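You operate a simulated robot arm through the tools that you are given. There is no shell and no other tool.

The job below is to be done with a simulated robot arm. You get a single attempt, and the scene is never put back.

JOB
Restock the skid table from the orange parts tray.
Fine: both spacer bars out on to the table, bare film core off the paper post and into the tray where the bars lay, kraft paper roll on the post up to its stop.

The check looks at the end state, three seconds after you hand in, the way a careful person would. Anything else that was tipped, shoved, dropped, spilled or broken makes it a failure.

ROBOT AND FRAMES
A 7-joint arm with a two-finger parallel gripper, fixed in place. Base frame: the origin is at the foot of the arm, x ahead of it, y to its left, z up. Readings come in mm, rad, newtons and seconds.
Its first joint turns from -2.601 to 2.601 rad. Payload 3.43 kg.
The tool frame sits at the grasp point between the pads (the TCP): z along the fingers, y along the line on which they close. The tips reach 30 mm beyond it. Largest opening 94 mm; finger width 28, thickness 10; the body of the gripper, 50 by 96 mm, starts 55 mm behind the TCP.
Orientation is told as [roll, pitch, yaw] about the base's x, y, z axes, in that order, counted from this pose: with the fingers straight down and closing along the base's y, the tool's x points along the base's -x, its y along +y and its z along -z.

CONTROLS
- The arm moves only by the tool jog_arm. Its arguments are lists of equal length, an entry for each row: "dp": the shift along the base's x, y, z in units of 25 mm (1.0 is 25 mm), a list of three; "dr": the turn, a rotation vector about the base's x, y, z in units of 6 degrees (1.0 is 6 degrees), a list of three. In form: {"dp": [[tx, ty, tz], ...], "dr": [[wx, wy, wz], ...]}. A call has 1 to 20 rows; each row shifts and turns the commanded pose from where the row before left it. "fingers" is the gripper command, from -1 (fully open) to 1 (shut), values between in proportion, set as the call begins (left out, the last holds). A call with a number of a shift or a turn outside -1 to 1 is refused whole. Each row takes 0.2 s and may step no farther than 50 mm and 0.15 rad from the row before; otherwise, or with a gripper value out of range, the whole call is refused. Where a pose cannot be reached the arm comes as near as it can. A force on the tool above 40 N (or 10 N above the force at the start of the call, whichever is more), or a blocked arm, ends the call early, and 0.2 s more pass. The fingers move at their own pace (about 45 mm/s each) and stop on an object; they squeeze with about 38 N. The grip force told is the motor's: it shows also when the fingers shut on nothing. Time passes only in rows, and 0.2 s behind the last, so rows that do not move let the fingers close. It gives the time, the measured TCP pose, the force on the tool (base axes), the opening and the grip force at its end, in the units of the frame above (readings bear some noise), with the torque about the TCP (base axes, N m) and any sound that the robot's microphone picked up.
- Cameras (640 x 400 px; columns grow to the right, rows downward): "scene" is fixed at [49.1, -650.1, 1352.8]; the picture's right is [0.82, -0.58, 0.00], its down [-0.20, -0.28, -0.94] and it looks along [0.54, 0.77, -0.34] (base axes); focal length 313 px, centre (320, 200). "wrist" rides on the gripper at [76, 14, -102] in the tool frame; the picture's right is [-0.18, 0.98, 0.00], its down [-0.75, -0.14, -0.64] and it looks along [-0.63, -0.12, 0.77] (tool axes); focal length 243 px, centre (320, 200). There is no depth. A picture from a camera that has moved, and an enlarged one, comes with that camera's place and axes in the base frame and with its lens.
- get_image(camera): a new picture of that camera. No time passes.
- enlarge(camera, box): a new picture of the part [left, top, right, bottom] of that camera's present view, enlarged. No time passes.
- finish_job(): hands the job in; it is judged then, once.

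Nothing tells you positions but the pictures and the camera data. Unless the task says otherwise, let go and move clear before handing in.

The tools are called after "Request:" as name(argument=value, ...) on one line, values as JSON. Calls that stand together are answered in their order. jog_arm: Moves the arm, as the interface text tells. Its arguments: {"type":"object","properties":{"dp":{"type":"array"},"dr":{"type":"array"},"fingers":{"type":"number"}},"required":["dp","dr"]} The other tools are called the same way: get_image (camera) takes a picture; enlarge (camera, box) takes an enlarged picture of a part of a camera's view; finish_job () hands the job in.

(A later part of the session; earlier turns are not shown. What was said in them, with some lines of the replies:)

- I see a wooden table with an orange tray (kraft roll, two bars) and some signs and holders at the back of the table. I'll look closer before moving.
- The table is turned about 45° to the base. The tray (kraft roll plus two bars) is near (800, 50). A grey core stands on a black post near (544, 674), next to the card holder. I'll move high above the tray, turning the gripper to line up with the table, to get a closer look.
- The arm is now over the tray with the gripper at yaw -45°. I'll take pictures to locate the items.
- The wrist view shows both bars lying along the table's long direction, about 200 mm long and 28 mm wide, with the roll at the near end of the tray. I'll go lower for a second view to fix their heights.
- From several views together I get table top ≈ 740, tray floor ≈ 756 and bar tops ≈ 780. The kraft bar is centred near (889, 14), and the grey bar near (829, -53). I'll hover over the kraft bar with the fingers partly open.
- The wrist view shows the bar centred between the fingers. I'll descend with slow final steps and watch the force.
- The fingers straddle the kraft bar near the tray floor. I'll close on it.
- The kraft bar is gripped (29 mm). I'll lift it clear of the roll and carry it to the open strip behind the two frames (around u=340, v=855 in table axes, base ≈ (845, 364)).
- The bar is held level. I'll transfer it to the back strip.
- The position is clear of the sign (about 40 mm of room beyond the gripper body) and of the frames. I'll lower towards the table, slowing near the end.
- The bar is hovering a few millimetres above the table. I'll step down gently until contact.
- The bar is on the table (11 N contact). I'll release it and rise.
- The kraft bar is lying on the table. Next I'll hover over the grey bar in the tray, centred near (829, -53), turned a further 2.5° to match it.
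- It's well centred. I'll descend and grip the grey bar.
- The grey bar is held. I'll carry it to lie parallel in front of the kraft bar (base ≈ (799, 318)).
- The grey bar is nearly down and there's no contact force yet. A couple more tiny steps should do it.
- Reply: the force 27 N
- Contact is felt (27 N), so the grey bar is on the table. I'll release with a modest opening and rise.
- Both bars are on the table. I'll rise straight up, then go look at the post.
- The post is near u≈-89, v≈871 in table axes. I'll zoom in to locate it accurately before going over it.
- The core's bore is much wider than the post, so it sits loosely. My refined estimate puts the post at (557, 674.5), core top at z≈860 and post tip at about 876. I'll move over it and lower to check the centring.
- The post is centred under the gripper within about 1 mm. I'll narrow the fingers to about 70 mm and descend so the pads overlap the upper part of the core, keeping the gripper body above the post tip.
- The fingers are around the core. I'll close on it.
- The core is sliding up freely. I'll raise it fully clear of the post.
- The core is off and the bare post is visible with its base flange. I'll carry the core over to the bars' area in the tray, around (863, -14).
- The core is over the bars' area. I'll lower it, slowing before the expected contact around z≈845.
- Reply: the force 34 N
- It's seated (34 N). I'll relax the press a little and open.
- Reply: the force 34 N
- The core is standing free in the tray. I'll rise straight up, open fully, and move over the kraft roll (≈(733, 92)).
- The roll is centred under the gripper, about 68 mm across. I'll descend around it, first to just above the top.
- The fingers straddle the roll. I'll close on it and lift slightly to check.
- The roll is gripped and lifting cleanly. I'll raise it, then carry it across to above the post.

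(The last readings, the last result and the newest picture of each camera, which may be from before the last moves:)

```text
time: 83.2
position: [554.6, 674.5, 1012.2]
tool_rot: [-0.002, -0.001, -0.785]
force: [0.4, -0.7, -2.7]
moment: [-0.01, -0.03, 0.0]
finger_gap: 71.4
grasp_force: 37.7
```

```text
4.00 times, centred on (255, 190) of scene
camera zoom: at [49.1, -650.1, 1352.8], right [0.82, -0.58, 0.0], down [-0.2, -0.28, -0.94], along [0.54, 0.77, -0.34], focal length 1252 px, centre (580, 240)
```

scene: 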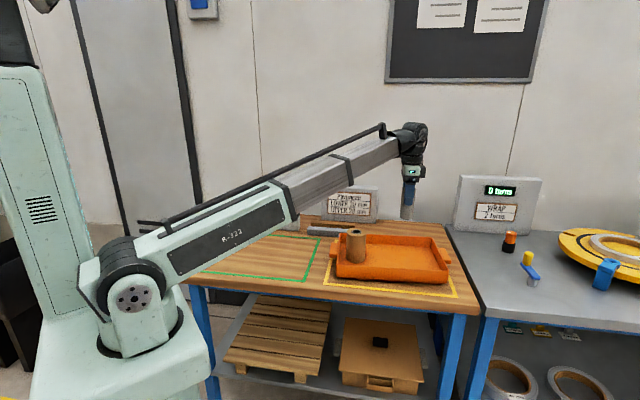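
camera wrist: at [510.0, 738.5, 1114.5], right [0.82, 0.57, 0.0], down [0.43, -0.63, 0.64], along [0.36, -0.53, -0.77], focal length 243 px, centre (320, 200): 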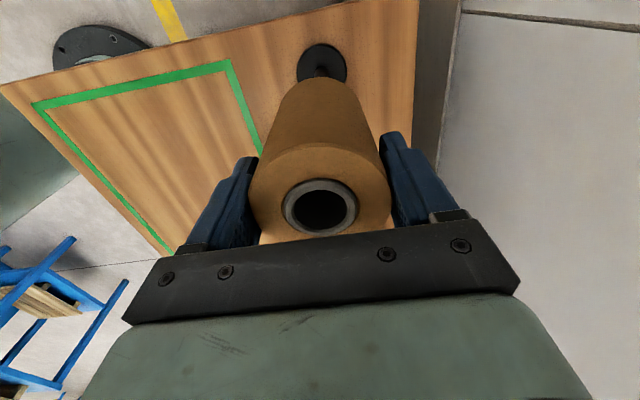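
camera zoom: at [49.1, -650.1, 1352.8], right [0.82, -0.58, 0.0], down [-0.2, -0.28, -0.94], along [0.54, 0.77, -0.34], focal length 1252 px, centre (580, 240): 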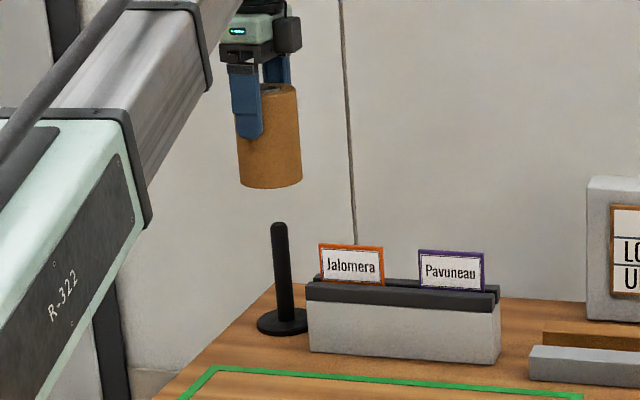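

The roll is above the post. I'll compare the roll and post axes closely in the fixed camera before lowering.

Request:
enlarge(camera="scene", box=[232, 155, 280, 225])

Request:
enlarge(camera="scene", box=[235, 190, 265, 230])

Request:
enlarge(camera="scene", box=[230, 155, 270, 190])

Request:
enlarge(camera="wrist", box=[230, 130, 410, 250])

```text
5.71 times, centred on (256, 190) of scene
camera zoom: at [49.1, -650.1, 1352.8], right [0.82, -0.58, 0.0], down [-0.2, -0.28, -0.94], along [0.54, 0.77, -0.34], focal length 1789 px, centre (686, 257)
```

zoom: 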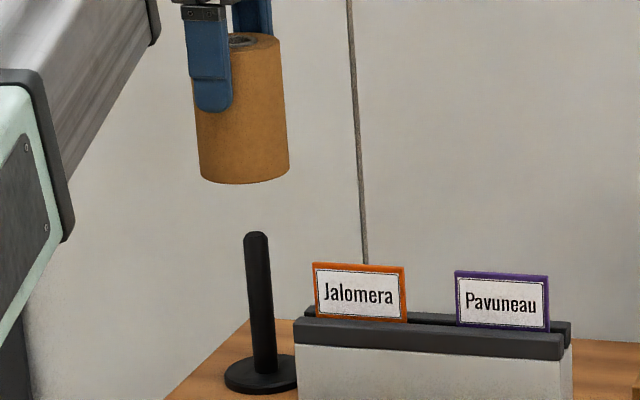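

```text
10.00 times, centred on (250, 210) of scene
camera zoom: at [49.1, -650.1, 1352.8], right [0.82, -0.58, 0.0], down [-0.2, -0.28, -0.94], along [0.54, 0.77, -0.34], focal length 3130 px, centre (1020, 100)
```

zoom: 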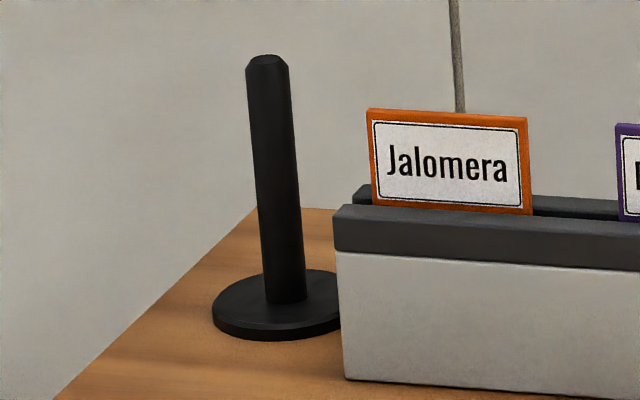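

```text
11.43 times, centred on (250, 172) of scene
camera zoom: at [49.1, -650.1, 1352.8], right [0.82, -0.58, 0.0], down [-0.2, -0.28, -0.94], along [0.54, 0.77, -0.34], focal length 3578 px, centre (1120, 514)
```

zoom: 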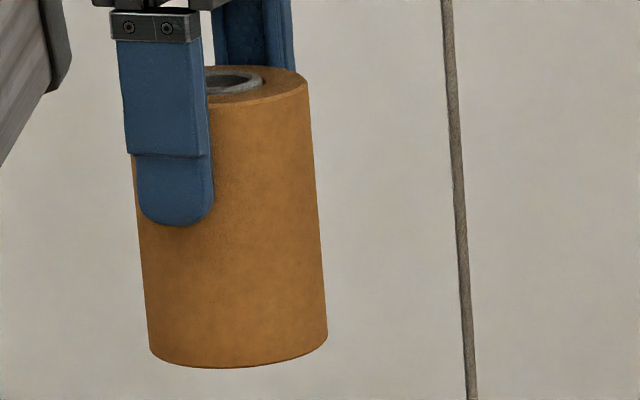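

```text
3.33 times, centred on (320, 190) of wrist
camera zoom: at [510.0, 738.5, 1114.5], right [0.82, 0.57, 0.0], down [0.43, -0.63, 0.64], along [0.36, -0.53, -0.77], focal length 809 px, centre (320, 233)
```

zoom: 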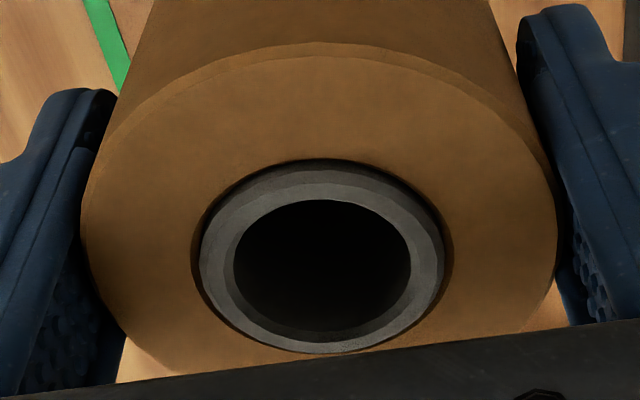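

Both cameras agree that the roll needs to shift about +4 mm in u and +1.6 mm in v to line up with the post. I'll apply that while lowering to just above the post tip, then recheck.

Request:
jog_arm(dp=[[0.08, -0.035, -0.3], [0.08, -0.035, -0.3], [0, 0, -0.3], [0, 0, -0.2], [0, 0, 0], [0, 0, 0]], dr=[[0, 0, 0], [0, 0, 0], [0, 0, 0], [0, 0, 0], [0, 0, 0], [0, 0, 0]])

Request:
enlarge(camera="scene", box=[230, 170, 275, 226])

Request:
enlarge(camera="wrist", box=[240, 10, 400, 110])

```text
time: 84.6
position: [558.5, 671.5, 982.8]
tool_rot: [-0.002, 0.0, -0.784]
force: [0.4, -0.4, -2.9]
moment: [0.03, -0.02, 0.01]
finger_gap: 71.4
grasp_force: 38.5
```

```text
7.14 times, centred on (252, 198) of scene
camera zoom: at [49.1, -650.1, 1352.8], right [0.82, -0.58, 0.0], down [-0.2, -0.28, -0.94], along [0.54, 0.77, -0.34], focal length 2236 px, centre (802, 214)
```

zoom: 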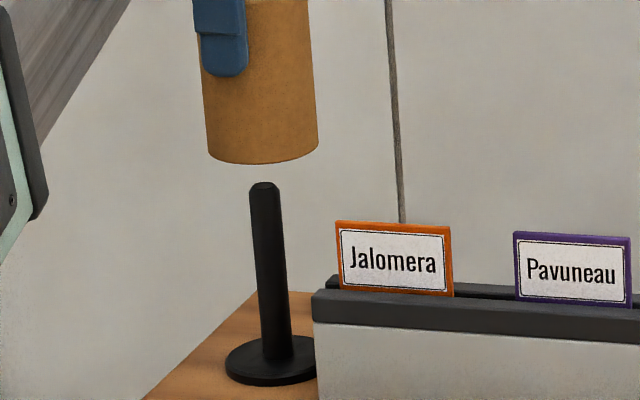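

```text
4.00 times, centred on (320, 60) of wrist
camera zoom: at [514.8, 736.1, 1086.7], right [0.82, 0.57, 0.0], down [0.43, -0.63, 0.64], along [0.36, -0.53, -0.77], focal length 970 px, centre (320, 760)
```

zoom: 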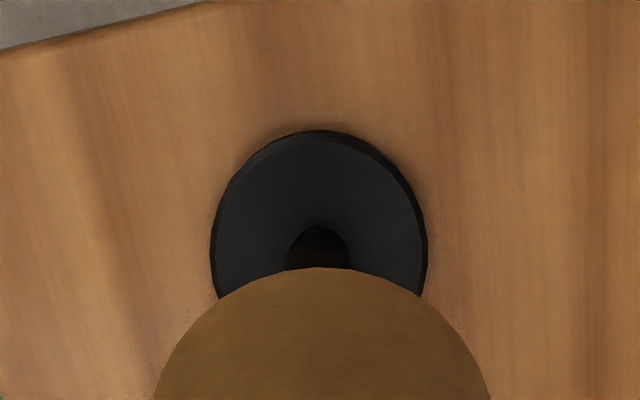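

The roll is now aligned with the post to about 1 mm in both views. I'll lower slowly and watch the force.

Request:
jog_arm(dp=[[0, 0, -0.16], [0, 0, -0.16], [0, 0, -0.16], [0, 0, -0.16], [0, 0, -0.16], [0, 0, -0.16], [0, 0, -0.16], [0, 0, 0]], dr=[[0, 0, 0], [0, 0, 0], [0, 0, 0], [0, 0, 0], [0, 0, 0], [0, 0, 0], [0, 0, 0], [0, 0, 0]])

Request:
enlarge(camera="scene", box=[230, 170, 275, 226])

Request:
enlarge(camera="wrist", box=[240, 10, 400, 110])

```text
time: 86.4
position: [558.8, 670.9, 954.9]
tool_rot: [-0.001, 0.0, -0.785]
force: [-1.1, 0.6, -3.0]
moment: [-0.03, 0.0, 0.01]
finger_gap: 71.5
grasp_force: 38.6
```

```text
7.14 times, centred on (252, 198) of scene
camera zoom: at [49.1, -650.1, 1352.8], right [0.82, -0.58, 0.0], down [-0.2, -0.28, -0.94], along [0.54, 0.77, -0.34], focal length 2236 px, centre (802, 214)
```

zoom: 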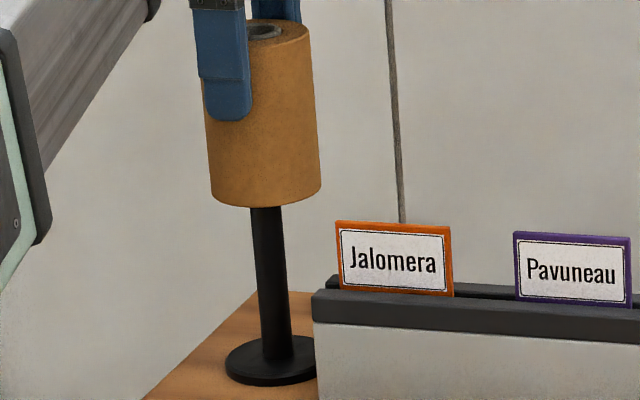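

```text
4.00 times, centred on (320, 60) of wrist
camera zoom: at [514.4, 735.9, 1058.0], right [0.82, 0.57, 0.0], down [0.43, -0.63, 0.64], along [0.36, -0.53, -0.77], focal length 970 px, centre (320, 760)
```

zoom: 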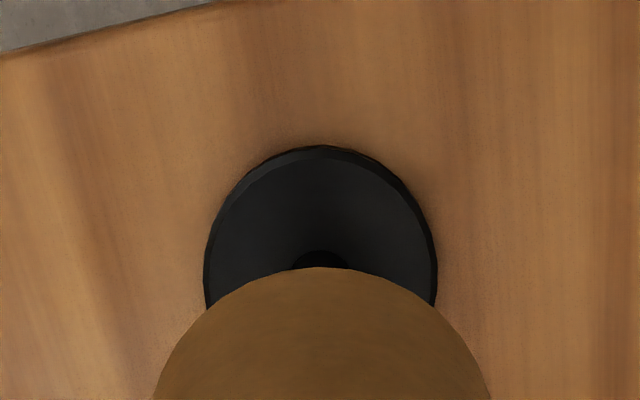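

There's no contact force and the post tip is inside the bore. I'll keep lowering.

Request:
jog_arm(dp=[[0, 0, -0.2], [0, 0, -0.2], [0, 0, -0.2], [0, 0, -0.2], [0, 0, -0.2], [0, 0, -0.2], [0, 0, -0.2], [0, 0, -0.2], [0, 0, 0]], dr=[[0, 0, 0], [0, 0, 0], [0, 0, 0], [0, 0, 0], [0, 0, 0], [0, 0, 0], [0, 0, 0], [0, 0, 0], [0, 0, 0]])

Request:
enlarge(camera="scene", box=[230, 170, 275, 226])

Request:
enlarge(camera="wrist", box=[220, 30, 420, 230])

```text
time: 88.4
position: [561.2, 671.8, 915.1]
tool_rot: [0.001, -0.002, -0.785]
force: [0.2, -0.8, -2.4]
moment: [-0.01, -0.01, 0.0]
finger_gap: 71.5
grasp_force: 37.6
```

```text
7.14 times, centred on (252, 198) of scene
camera zoom: at [49.1, -650.1, 1352.8], right [0.82, -0.58, 0.0], down [-0.2, -0.28, -0.94], along [0.54, 0.77, -0.34], focal length 2236 px, centre (802, 214)
```

zoom: 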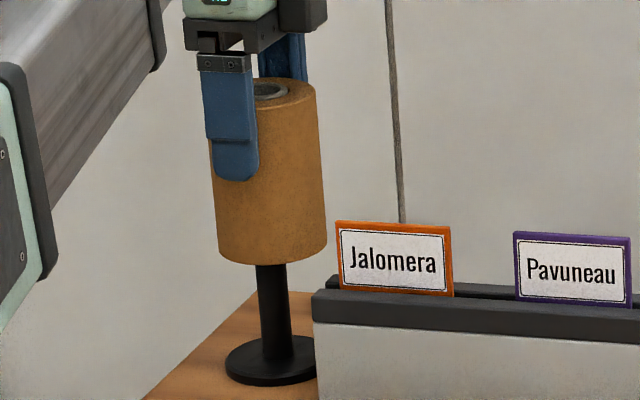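

```text
2.00 times, centred on (320, 130) of wrist
camera zoom: at [515.7, 736.4, 1018.1], right [0.82, 0.57, 0.0], down [0.43, -0.63, 0.64], along [0.36, -0.53, -0.77], focal length 485 px, centre (320, 340)
```

zoom: 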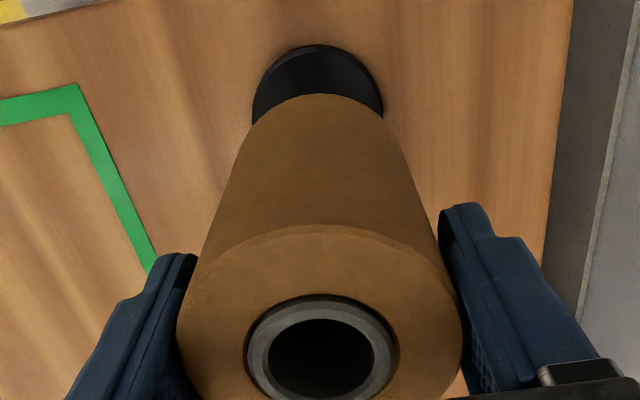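

The roll is moving down freely. I'll apply a 1 mm centring correction and continue to near the flange.

Request:
jog_arm(dp=[[-0.034, 0.034, 0], [0, 0, -0.2], [0, 0, -0.2], [0, 0, -0.2], [0, 0, -0.2], [0, 0, -0.2], [0, 0, -0.2], [0, 0, -0.2], [0, 0, -0.2], [0, 0, -0.2], [0, 0, -0.2], [0, 0, -0.2], [0, 0, 0]], dr=[[0, 0, 0], [0, 0, 0], [0, 0, 0], [0, 0, 0], [0, 0, 0], [0, 0, 0], [0, 0, 0], [0, 0, 0], [0, 0, 0], [0, 0, 0], [0, 0, 0], [0, 0, 0], [0, 0, 0]])

Request:
enlarge(camera="scene", box=[230, 170, 275, 226])

Request:
enlarge(camera="wrist", box=[220, 30, 420, 230])

```text
time: 91.2
position: [557.5, 672.2, 862.4]
tool_rot: [0.001, 0.0, -0.785]
force: [0.1, 0.4, -2.9]
moment: [-0.01, 0.01, 0.0]
finger_gap: 71.6
grasp_force: 37.8
```

```text
7.14 times, centred on (252, 198) of scene
camera zoom: at [49.1, -650.1, 1352.8], right [0.82, -0.58, 0.0], down [-0.2, -0.28, -0.94], along [0.54, 0.77, -0.34], focal length 2236 px, centre (802, 214)
```

zoom: 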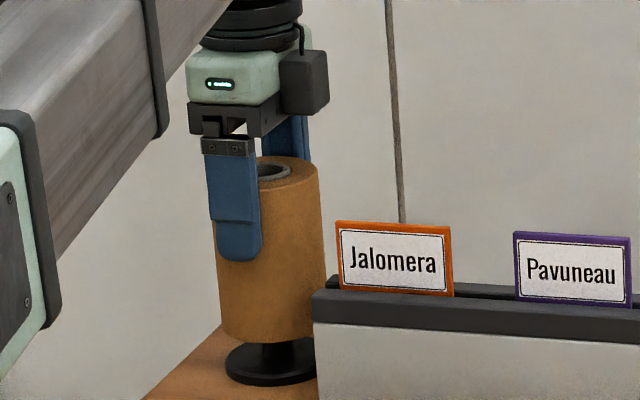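

```text
2.00 times, centred on (320, 130) of wrist
camera zoom: at [513.3, 736.8, 964.1], right [0.82, 0.57, 0.0], down [0.43, -0.63, 0.64], along [0.36, -0.53, -0.77], focal length 485 px, centre (320, 340)
```

zoom: 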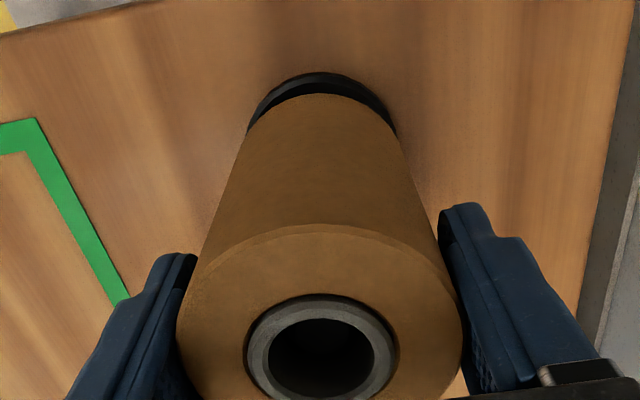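

About 20 mm remain. I'll use finer steps now.

Request:
jog_arm(dp=[[0, 0, -0.12], [0, 0, -0.12], [0, 0, -0.12], [0, 0, -0.12], [0, 0, -0.1], [0, 0, 0]], dr=[[0, 0, 0], [0, 0, 0], [0, 0, 0], [0, 0, 0], [0, 0, 0], [0, 0, 0]])

Request:
enlarge(camera="scene", box=[232, 190, 272, 226])

```text
time: 92.6
position: [557.5, 674.1, 845.5]
tool_rot: [0.0, 0.001, -0.786]
force: [-0.6, 0.3, -2.3]
moment: [0.02, 0.03, -0.02]
finger_gap: 71.5
grasp_force: 38.1
```

```text
11.11 times, centred on (252, 208) of scene
camera zoom: at [49.1, -650.1, 1352.8], right [0.82, -0.58, 0.0], down [-0.2, -0.28, -0.94], along [0.54, 0.77, -0.34], focal length 3478 px, centre (1076, 111)
```

zoom: 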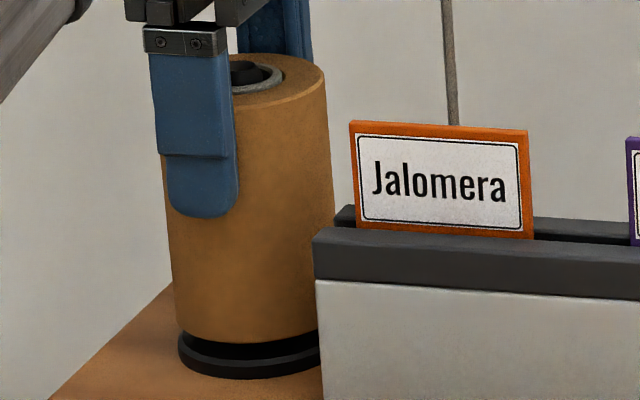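

Request:
jog_arm(dp=[[0, 0, -0.06], [0, 0, -0.05], [0, 0, -0.04], [0, 0, 0]], dr=[[0, 0, 0], [0, 0, 0], [0, 0, 0], [0, 0, 0]])

Request:
enlarge(camera="scene", box=[232, 190, 272, 226])

```text
time: 93.6
position: [558.1, 673.1, 841.6]
tool_rot: [0.001, -0.001, -0.785]
force: [-0.1, 0.9, -3.7]
moment: [-0.02, 0.03, 0.0]
finger_gap: 71.3
grasp_force: 38.0
```

```text
11.11 times, centred on (252, 208) of scene
camera zoom: at [49.1, -650.1, 1352.8], right [0.82, -0.58, 0.0], down [-0.2, -0.28, -0.94], along [0.54, 0.77, -0.34], focal length 3478 px, centre (1076, 111)
```

zoom: 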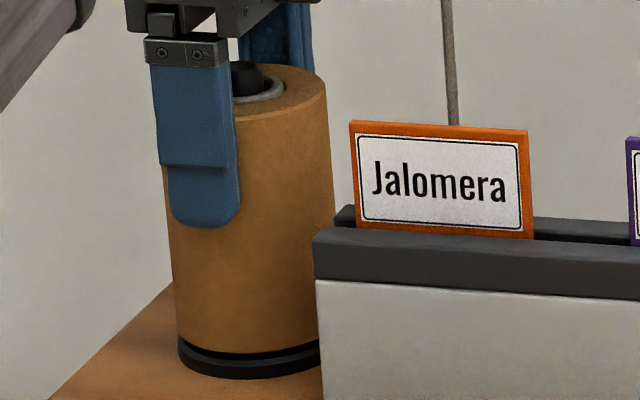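

Request:
jog_arm(dp=[[0, 0, -0.05], [0, 0, -0.04], [0, 0, 0]], dr=[[0, 0, 0], [0, 0, 0], [0, 0, 0]])

Request:
enlarge(camera="scene", box=[232, 190, 272, 226])

```text
time: 94.4
position: [557.7, 673.3, 840.7]
tool_rot: [0.001, 0.001, -0.785]
force: [2.6, -2.1, 12.3]
moment: [-0.02, 0.2, 0.0]
finger_gap: 71.4
grasp_force: 38.1
```

```text
11.11 times, centred on (252, 208) of scene
camera zoom: at [49.1, -650.1, 1352.8], right [0.82, -0.58, 0.0], down [-0.2, -0.28, -0.94], along [0.54, 0.77, -0.34], focal length 3478 px, centre (1076, 111)
```

zoom: 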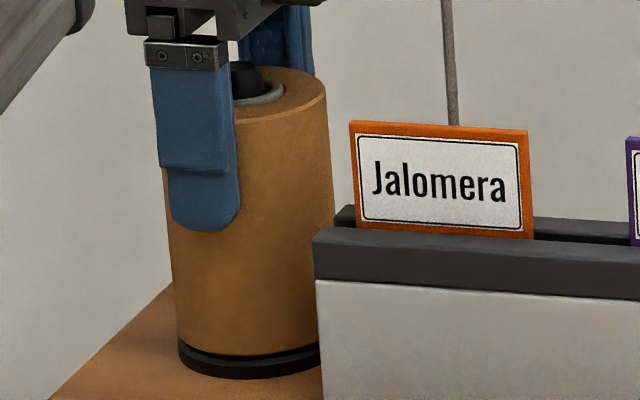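

The roll has reached the flange (12 N, as expected near z≈841). I'll press a touch more to confirm it is hard against the stop, then release.

Request:
jog_arm(dp=[[0, 0, -0.025], [0, 0, 0]], dr=[[0, 0, 0], [0, 0, 0]])

Request:
enlarge(camera="wrist", box=[220, 30, 420, 230])

```text
time: 95.0
position: [558.3, 673.6, 841.0]
tool_rot: [0.0, 0.0, -0.786]
force: [3.3, 0.0, 19.9]
moment: [-0.13, 0.27, -0.09]
finger_gap: 71.2
grasp_force: 37.9
```

```text
2.00 times, centred on (320, 130) of wrist
camera zoom: at [513.5, 737.2, 943.2], right [0.82, 0.57, 0.0], down [0.43, -0.63, 0.64], along [0.36, -0.53, -0.77], focal length 485 px, centre (320, 340)
```

zoom: 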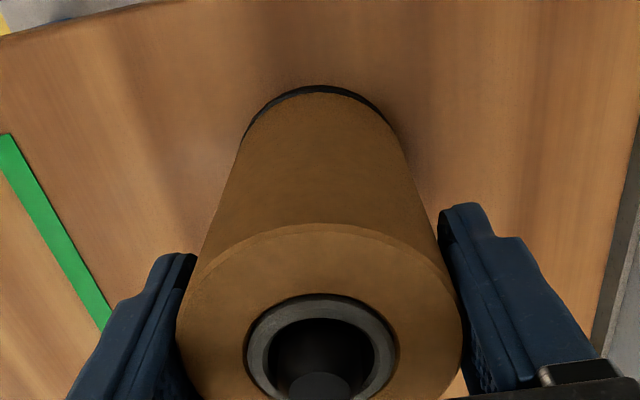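

It's seated. I'll open the fingers fully.

Request:
jog_arm(dp=[[0, 0, 0.03], [0, 0, 0], [0, 0, 0], [0, 0, 0], [0, 0, 0]], dr=[[0, 0, 0], [0, 0, 0], [0, 0, 0], [0, 0, 0], [0, 0, 0]], fingers=-1)

Request:
enlarge(camera="scene", box=[232, 190, 272, 226])

Request:
enlarge(camera="wrist", box=[220, 30, 420, 230])

```text
time: 96.2
position: [557.8, 672.6, 839.9]
tool_rot: [0.0, -0.001, -0.784]
force: [0.7, -0.2, 0.1]
moment: [0.0, -0.01, -0.01]
finger_gap: 94.1
grasp_force: 0.0
```

```text
11.11 times, centred on (252, 208) of scene
camera zoom: at [49.1, -650.1, 1352.8], right [0.82, -0.58, 0.0], down [-0.2, -0.28, -0.94], along [0.54, 0.77, -0.34], focal length 3478 px, centre (1076, 111)
```

zoom: 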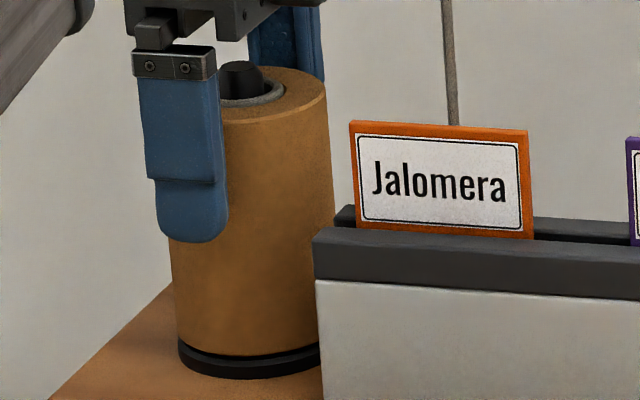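

```text
2.00 times, centred on (320, 130) of wrist
camera zoom: at [513.2, 737.8, 942.8], right [0.82, 0.57, 0.0], down [0.43, -0.63, 0.64], along [0.36, -0.53, -0.77], focal length 485 px, centre (320, 340)
```

zoom: 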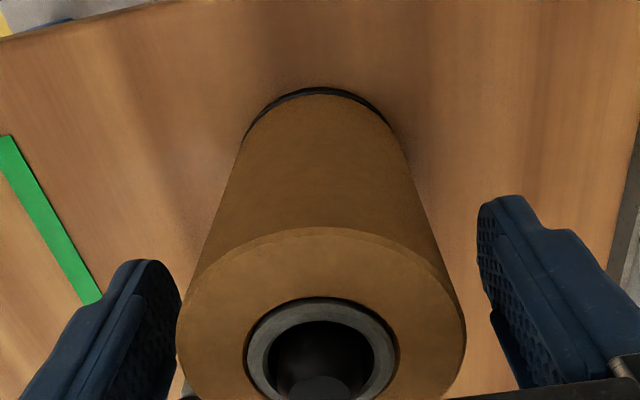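

The roll rests on the stop, free of the fingers. I'll rise straight up and move clear.

Request:
jog_arm(dp=[[0, 0, 0.3], [0, 0, 0.5], [0, 0, 0.7], [0, 0, 1], [0, 0, 1], [0, 0, 1], [0, 0, 1], [0, 0, 1], [0, 0, 1], [0, 0, 1], [0, 0, 1], [0, 0, 0]], dr=[[0, 0, 0], [0, 0, 0], [0, 0, 0], [0, 0, 0], [0, 0, 0], [0, 0, 0], [0, 0, 0], [0, 0, 0], [0, 0, 0], [0, 0, 0], [0, 0, 0], [0, 0, 0]])

Request:
get_image(camera="scene")

Request:
get_image(camera="wrist")

Request:
enlarge(camera="scene", box=[225, 180, 385, 250])

Request:
enlarge(camera="scene", box=[310, 200, 470, 310])

Request:
enlarge(camera="scene", box=[232, 190, 272, 226])

```text
time: 98.8
position: [555.4, 673.7, 1078.6]
tool_rot: [-0.001, 0.001, -0.787]
force: [-0.4, -0.2, 0.1]
moment: [0.01, 0.01, 0.01]
finger_gap: 93.8
grasp_force: 0.1
```

```text
taken
```

scene: 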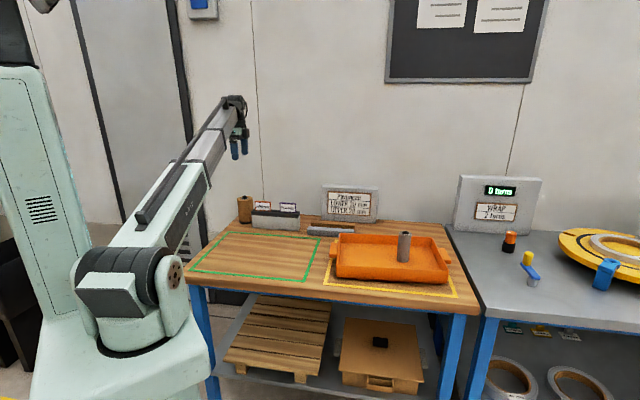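

```text
taken
camera wrist: at [511.2, 737.3, 1181.6], right [0.82, 0.57, 0.0], down [0.43, -0.63, 0.64], along [0.36, -0.53, -0.77], focal length 243 px, centre (320, 200)
```

wrist: 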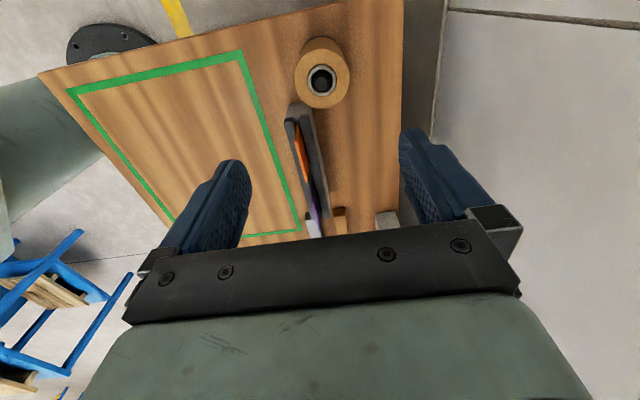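

```text
4.00 times, centred on (305, 215) of scene
camera zoom: at [49.1, -650.1, 1352.8], right [0.82, -0.58, 0.0], down [-0.2, -0.28, -0.94], along [0.54, 0.77, -0.34], focal length 1252 px, centre (380, 140)
```

zoom: 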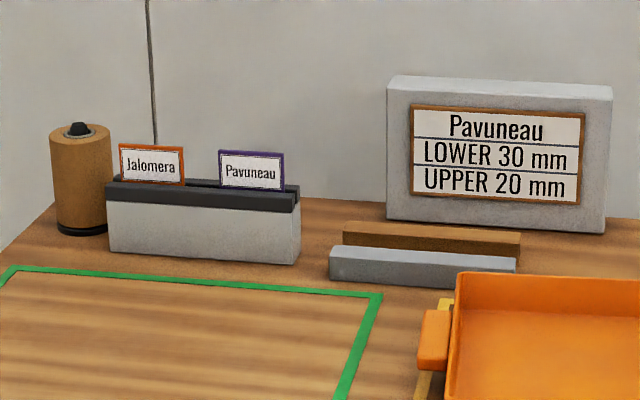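

```text
3.64 times, centred on (390, 255) of scene
camera zoom: at [49.1, -650.1, 1352.8], right [0.82, -0.58, 0.0], down [-0.2, -0.28, -0.94], along [0.54, 0.77, -0.34], focal length 1138 px, centre (66, 0)
```

zoom: 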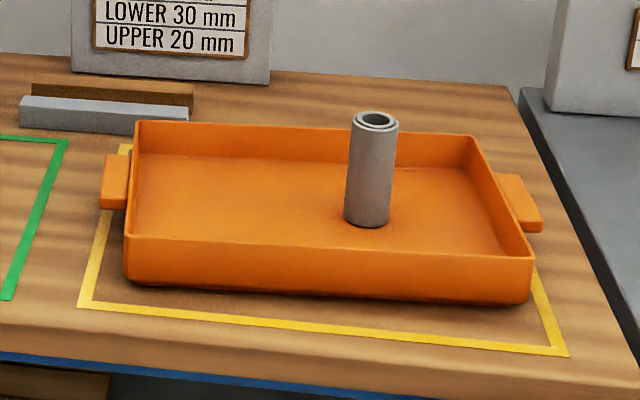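

```text
11.11 times, centred on (252, 208) of scene
camera zoom: at [49.1, -650.1, 1352.8], right [0.82, -0.58, 0.0], down [-0.2, -0.28, -0.94], along [0.54, 0.77, -0.34], focal length 3478 px, centre (1076, 111)
```

zoom: 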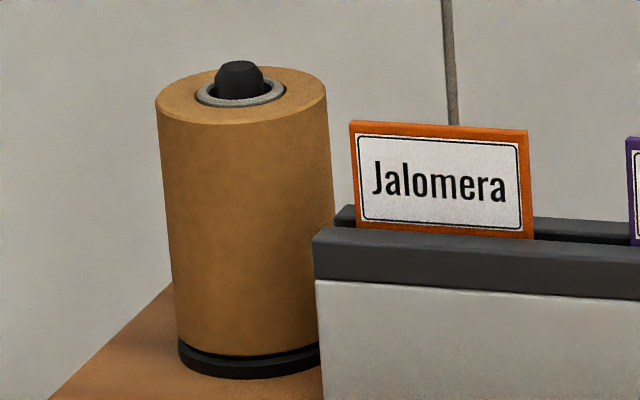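

The end state looks right in every view:
- Both bars lie flat on the table behind the frames.
- The grey core stands in the tray where the bars lay.
- The kraft roll sits on the post down to its flange stop.
- The tray, signs and cards look undisturbed.

The gripper is open and well clear, so I'm handing in.

Request:
finish_job()

```text
The job is handed in.
```

The skid table is restocked and the job is handed in; I don't have the check's verdict yet. The final pictures show this end state:

- **Spacer bars:** both lie flat on the bare table behind the green and yellow frames, side by side with a small gap between them.
- **Bare film core:** it is off the post and stands upright in the tray, in the area where the bars lay.
- **Kraft paper roll:** it is on the post and resting on the base flange. I felt firm contact there before letting go.
- **Everything else:** the tray, the card holder, its two cards and the sign look undisturbed.

The job did not say where on the table the bars should go. I kept them outside both marked frames so neither area is blocked.
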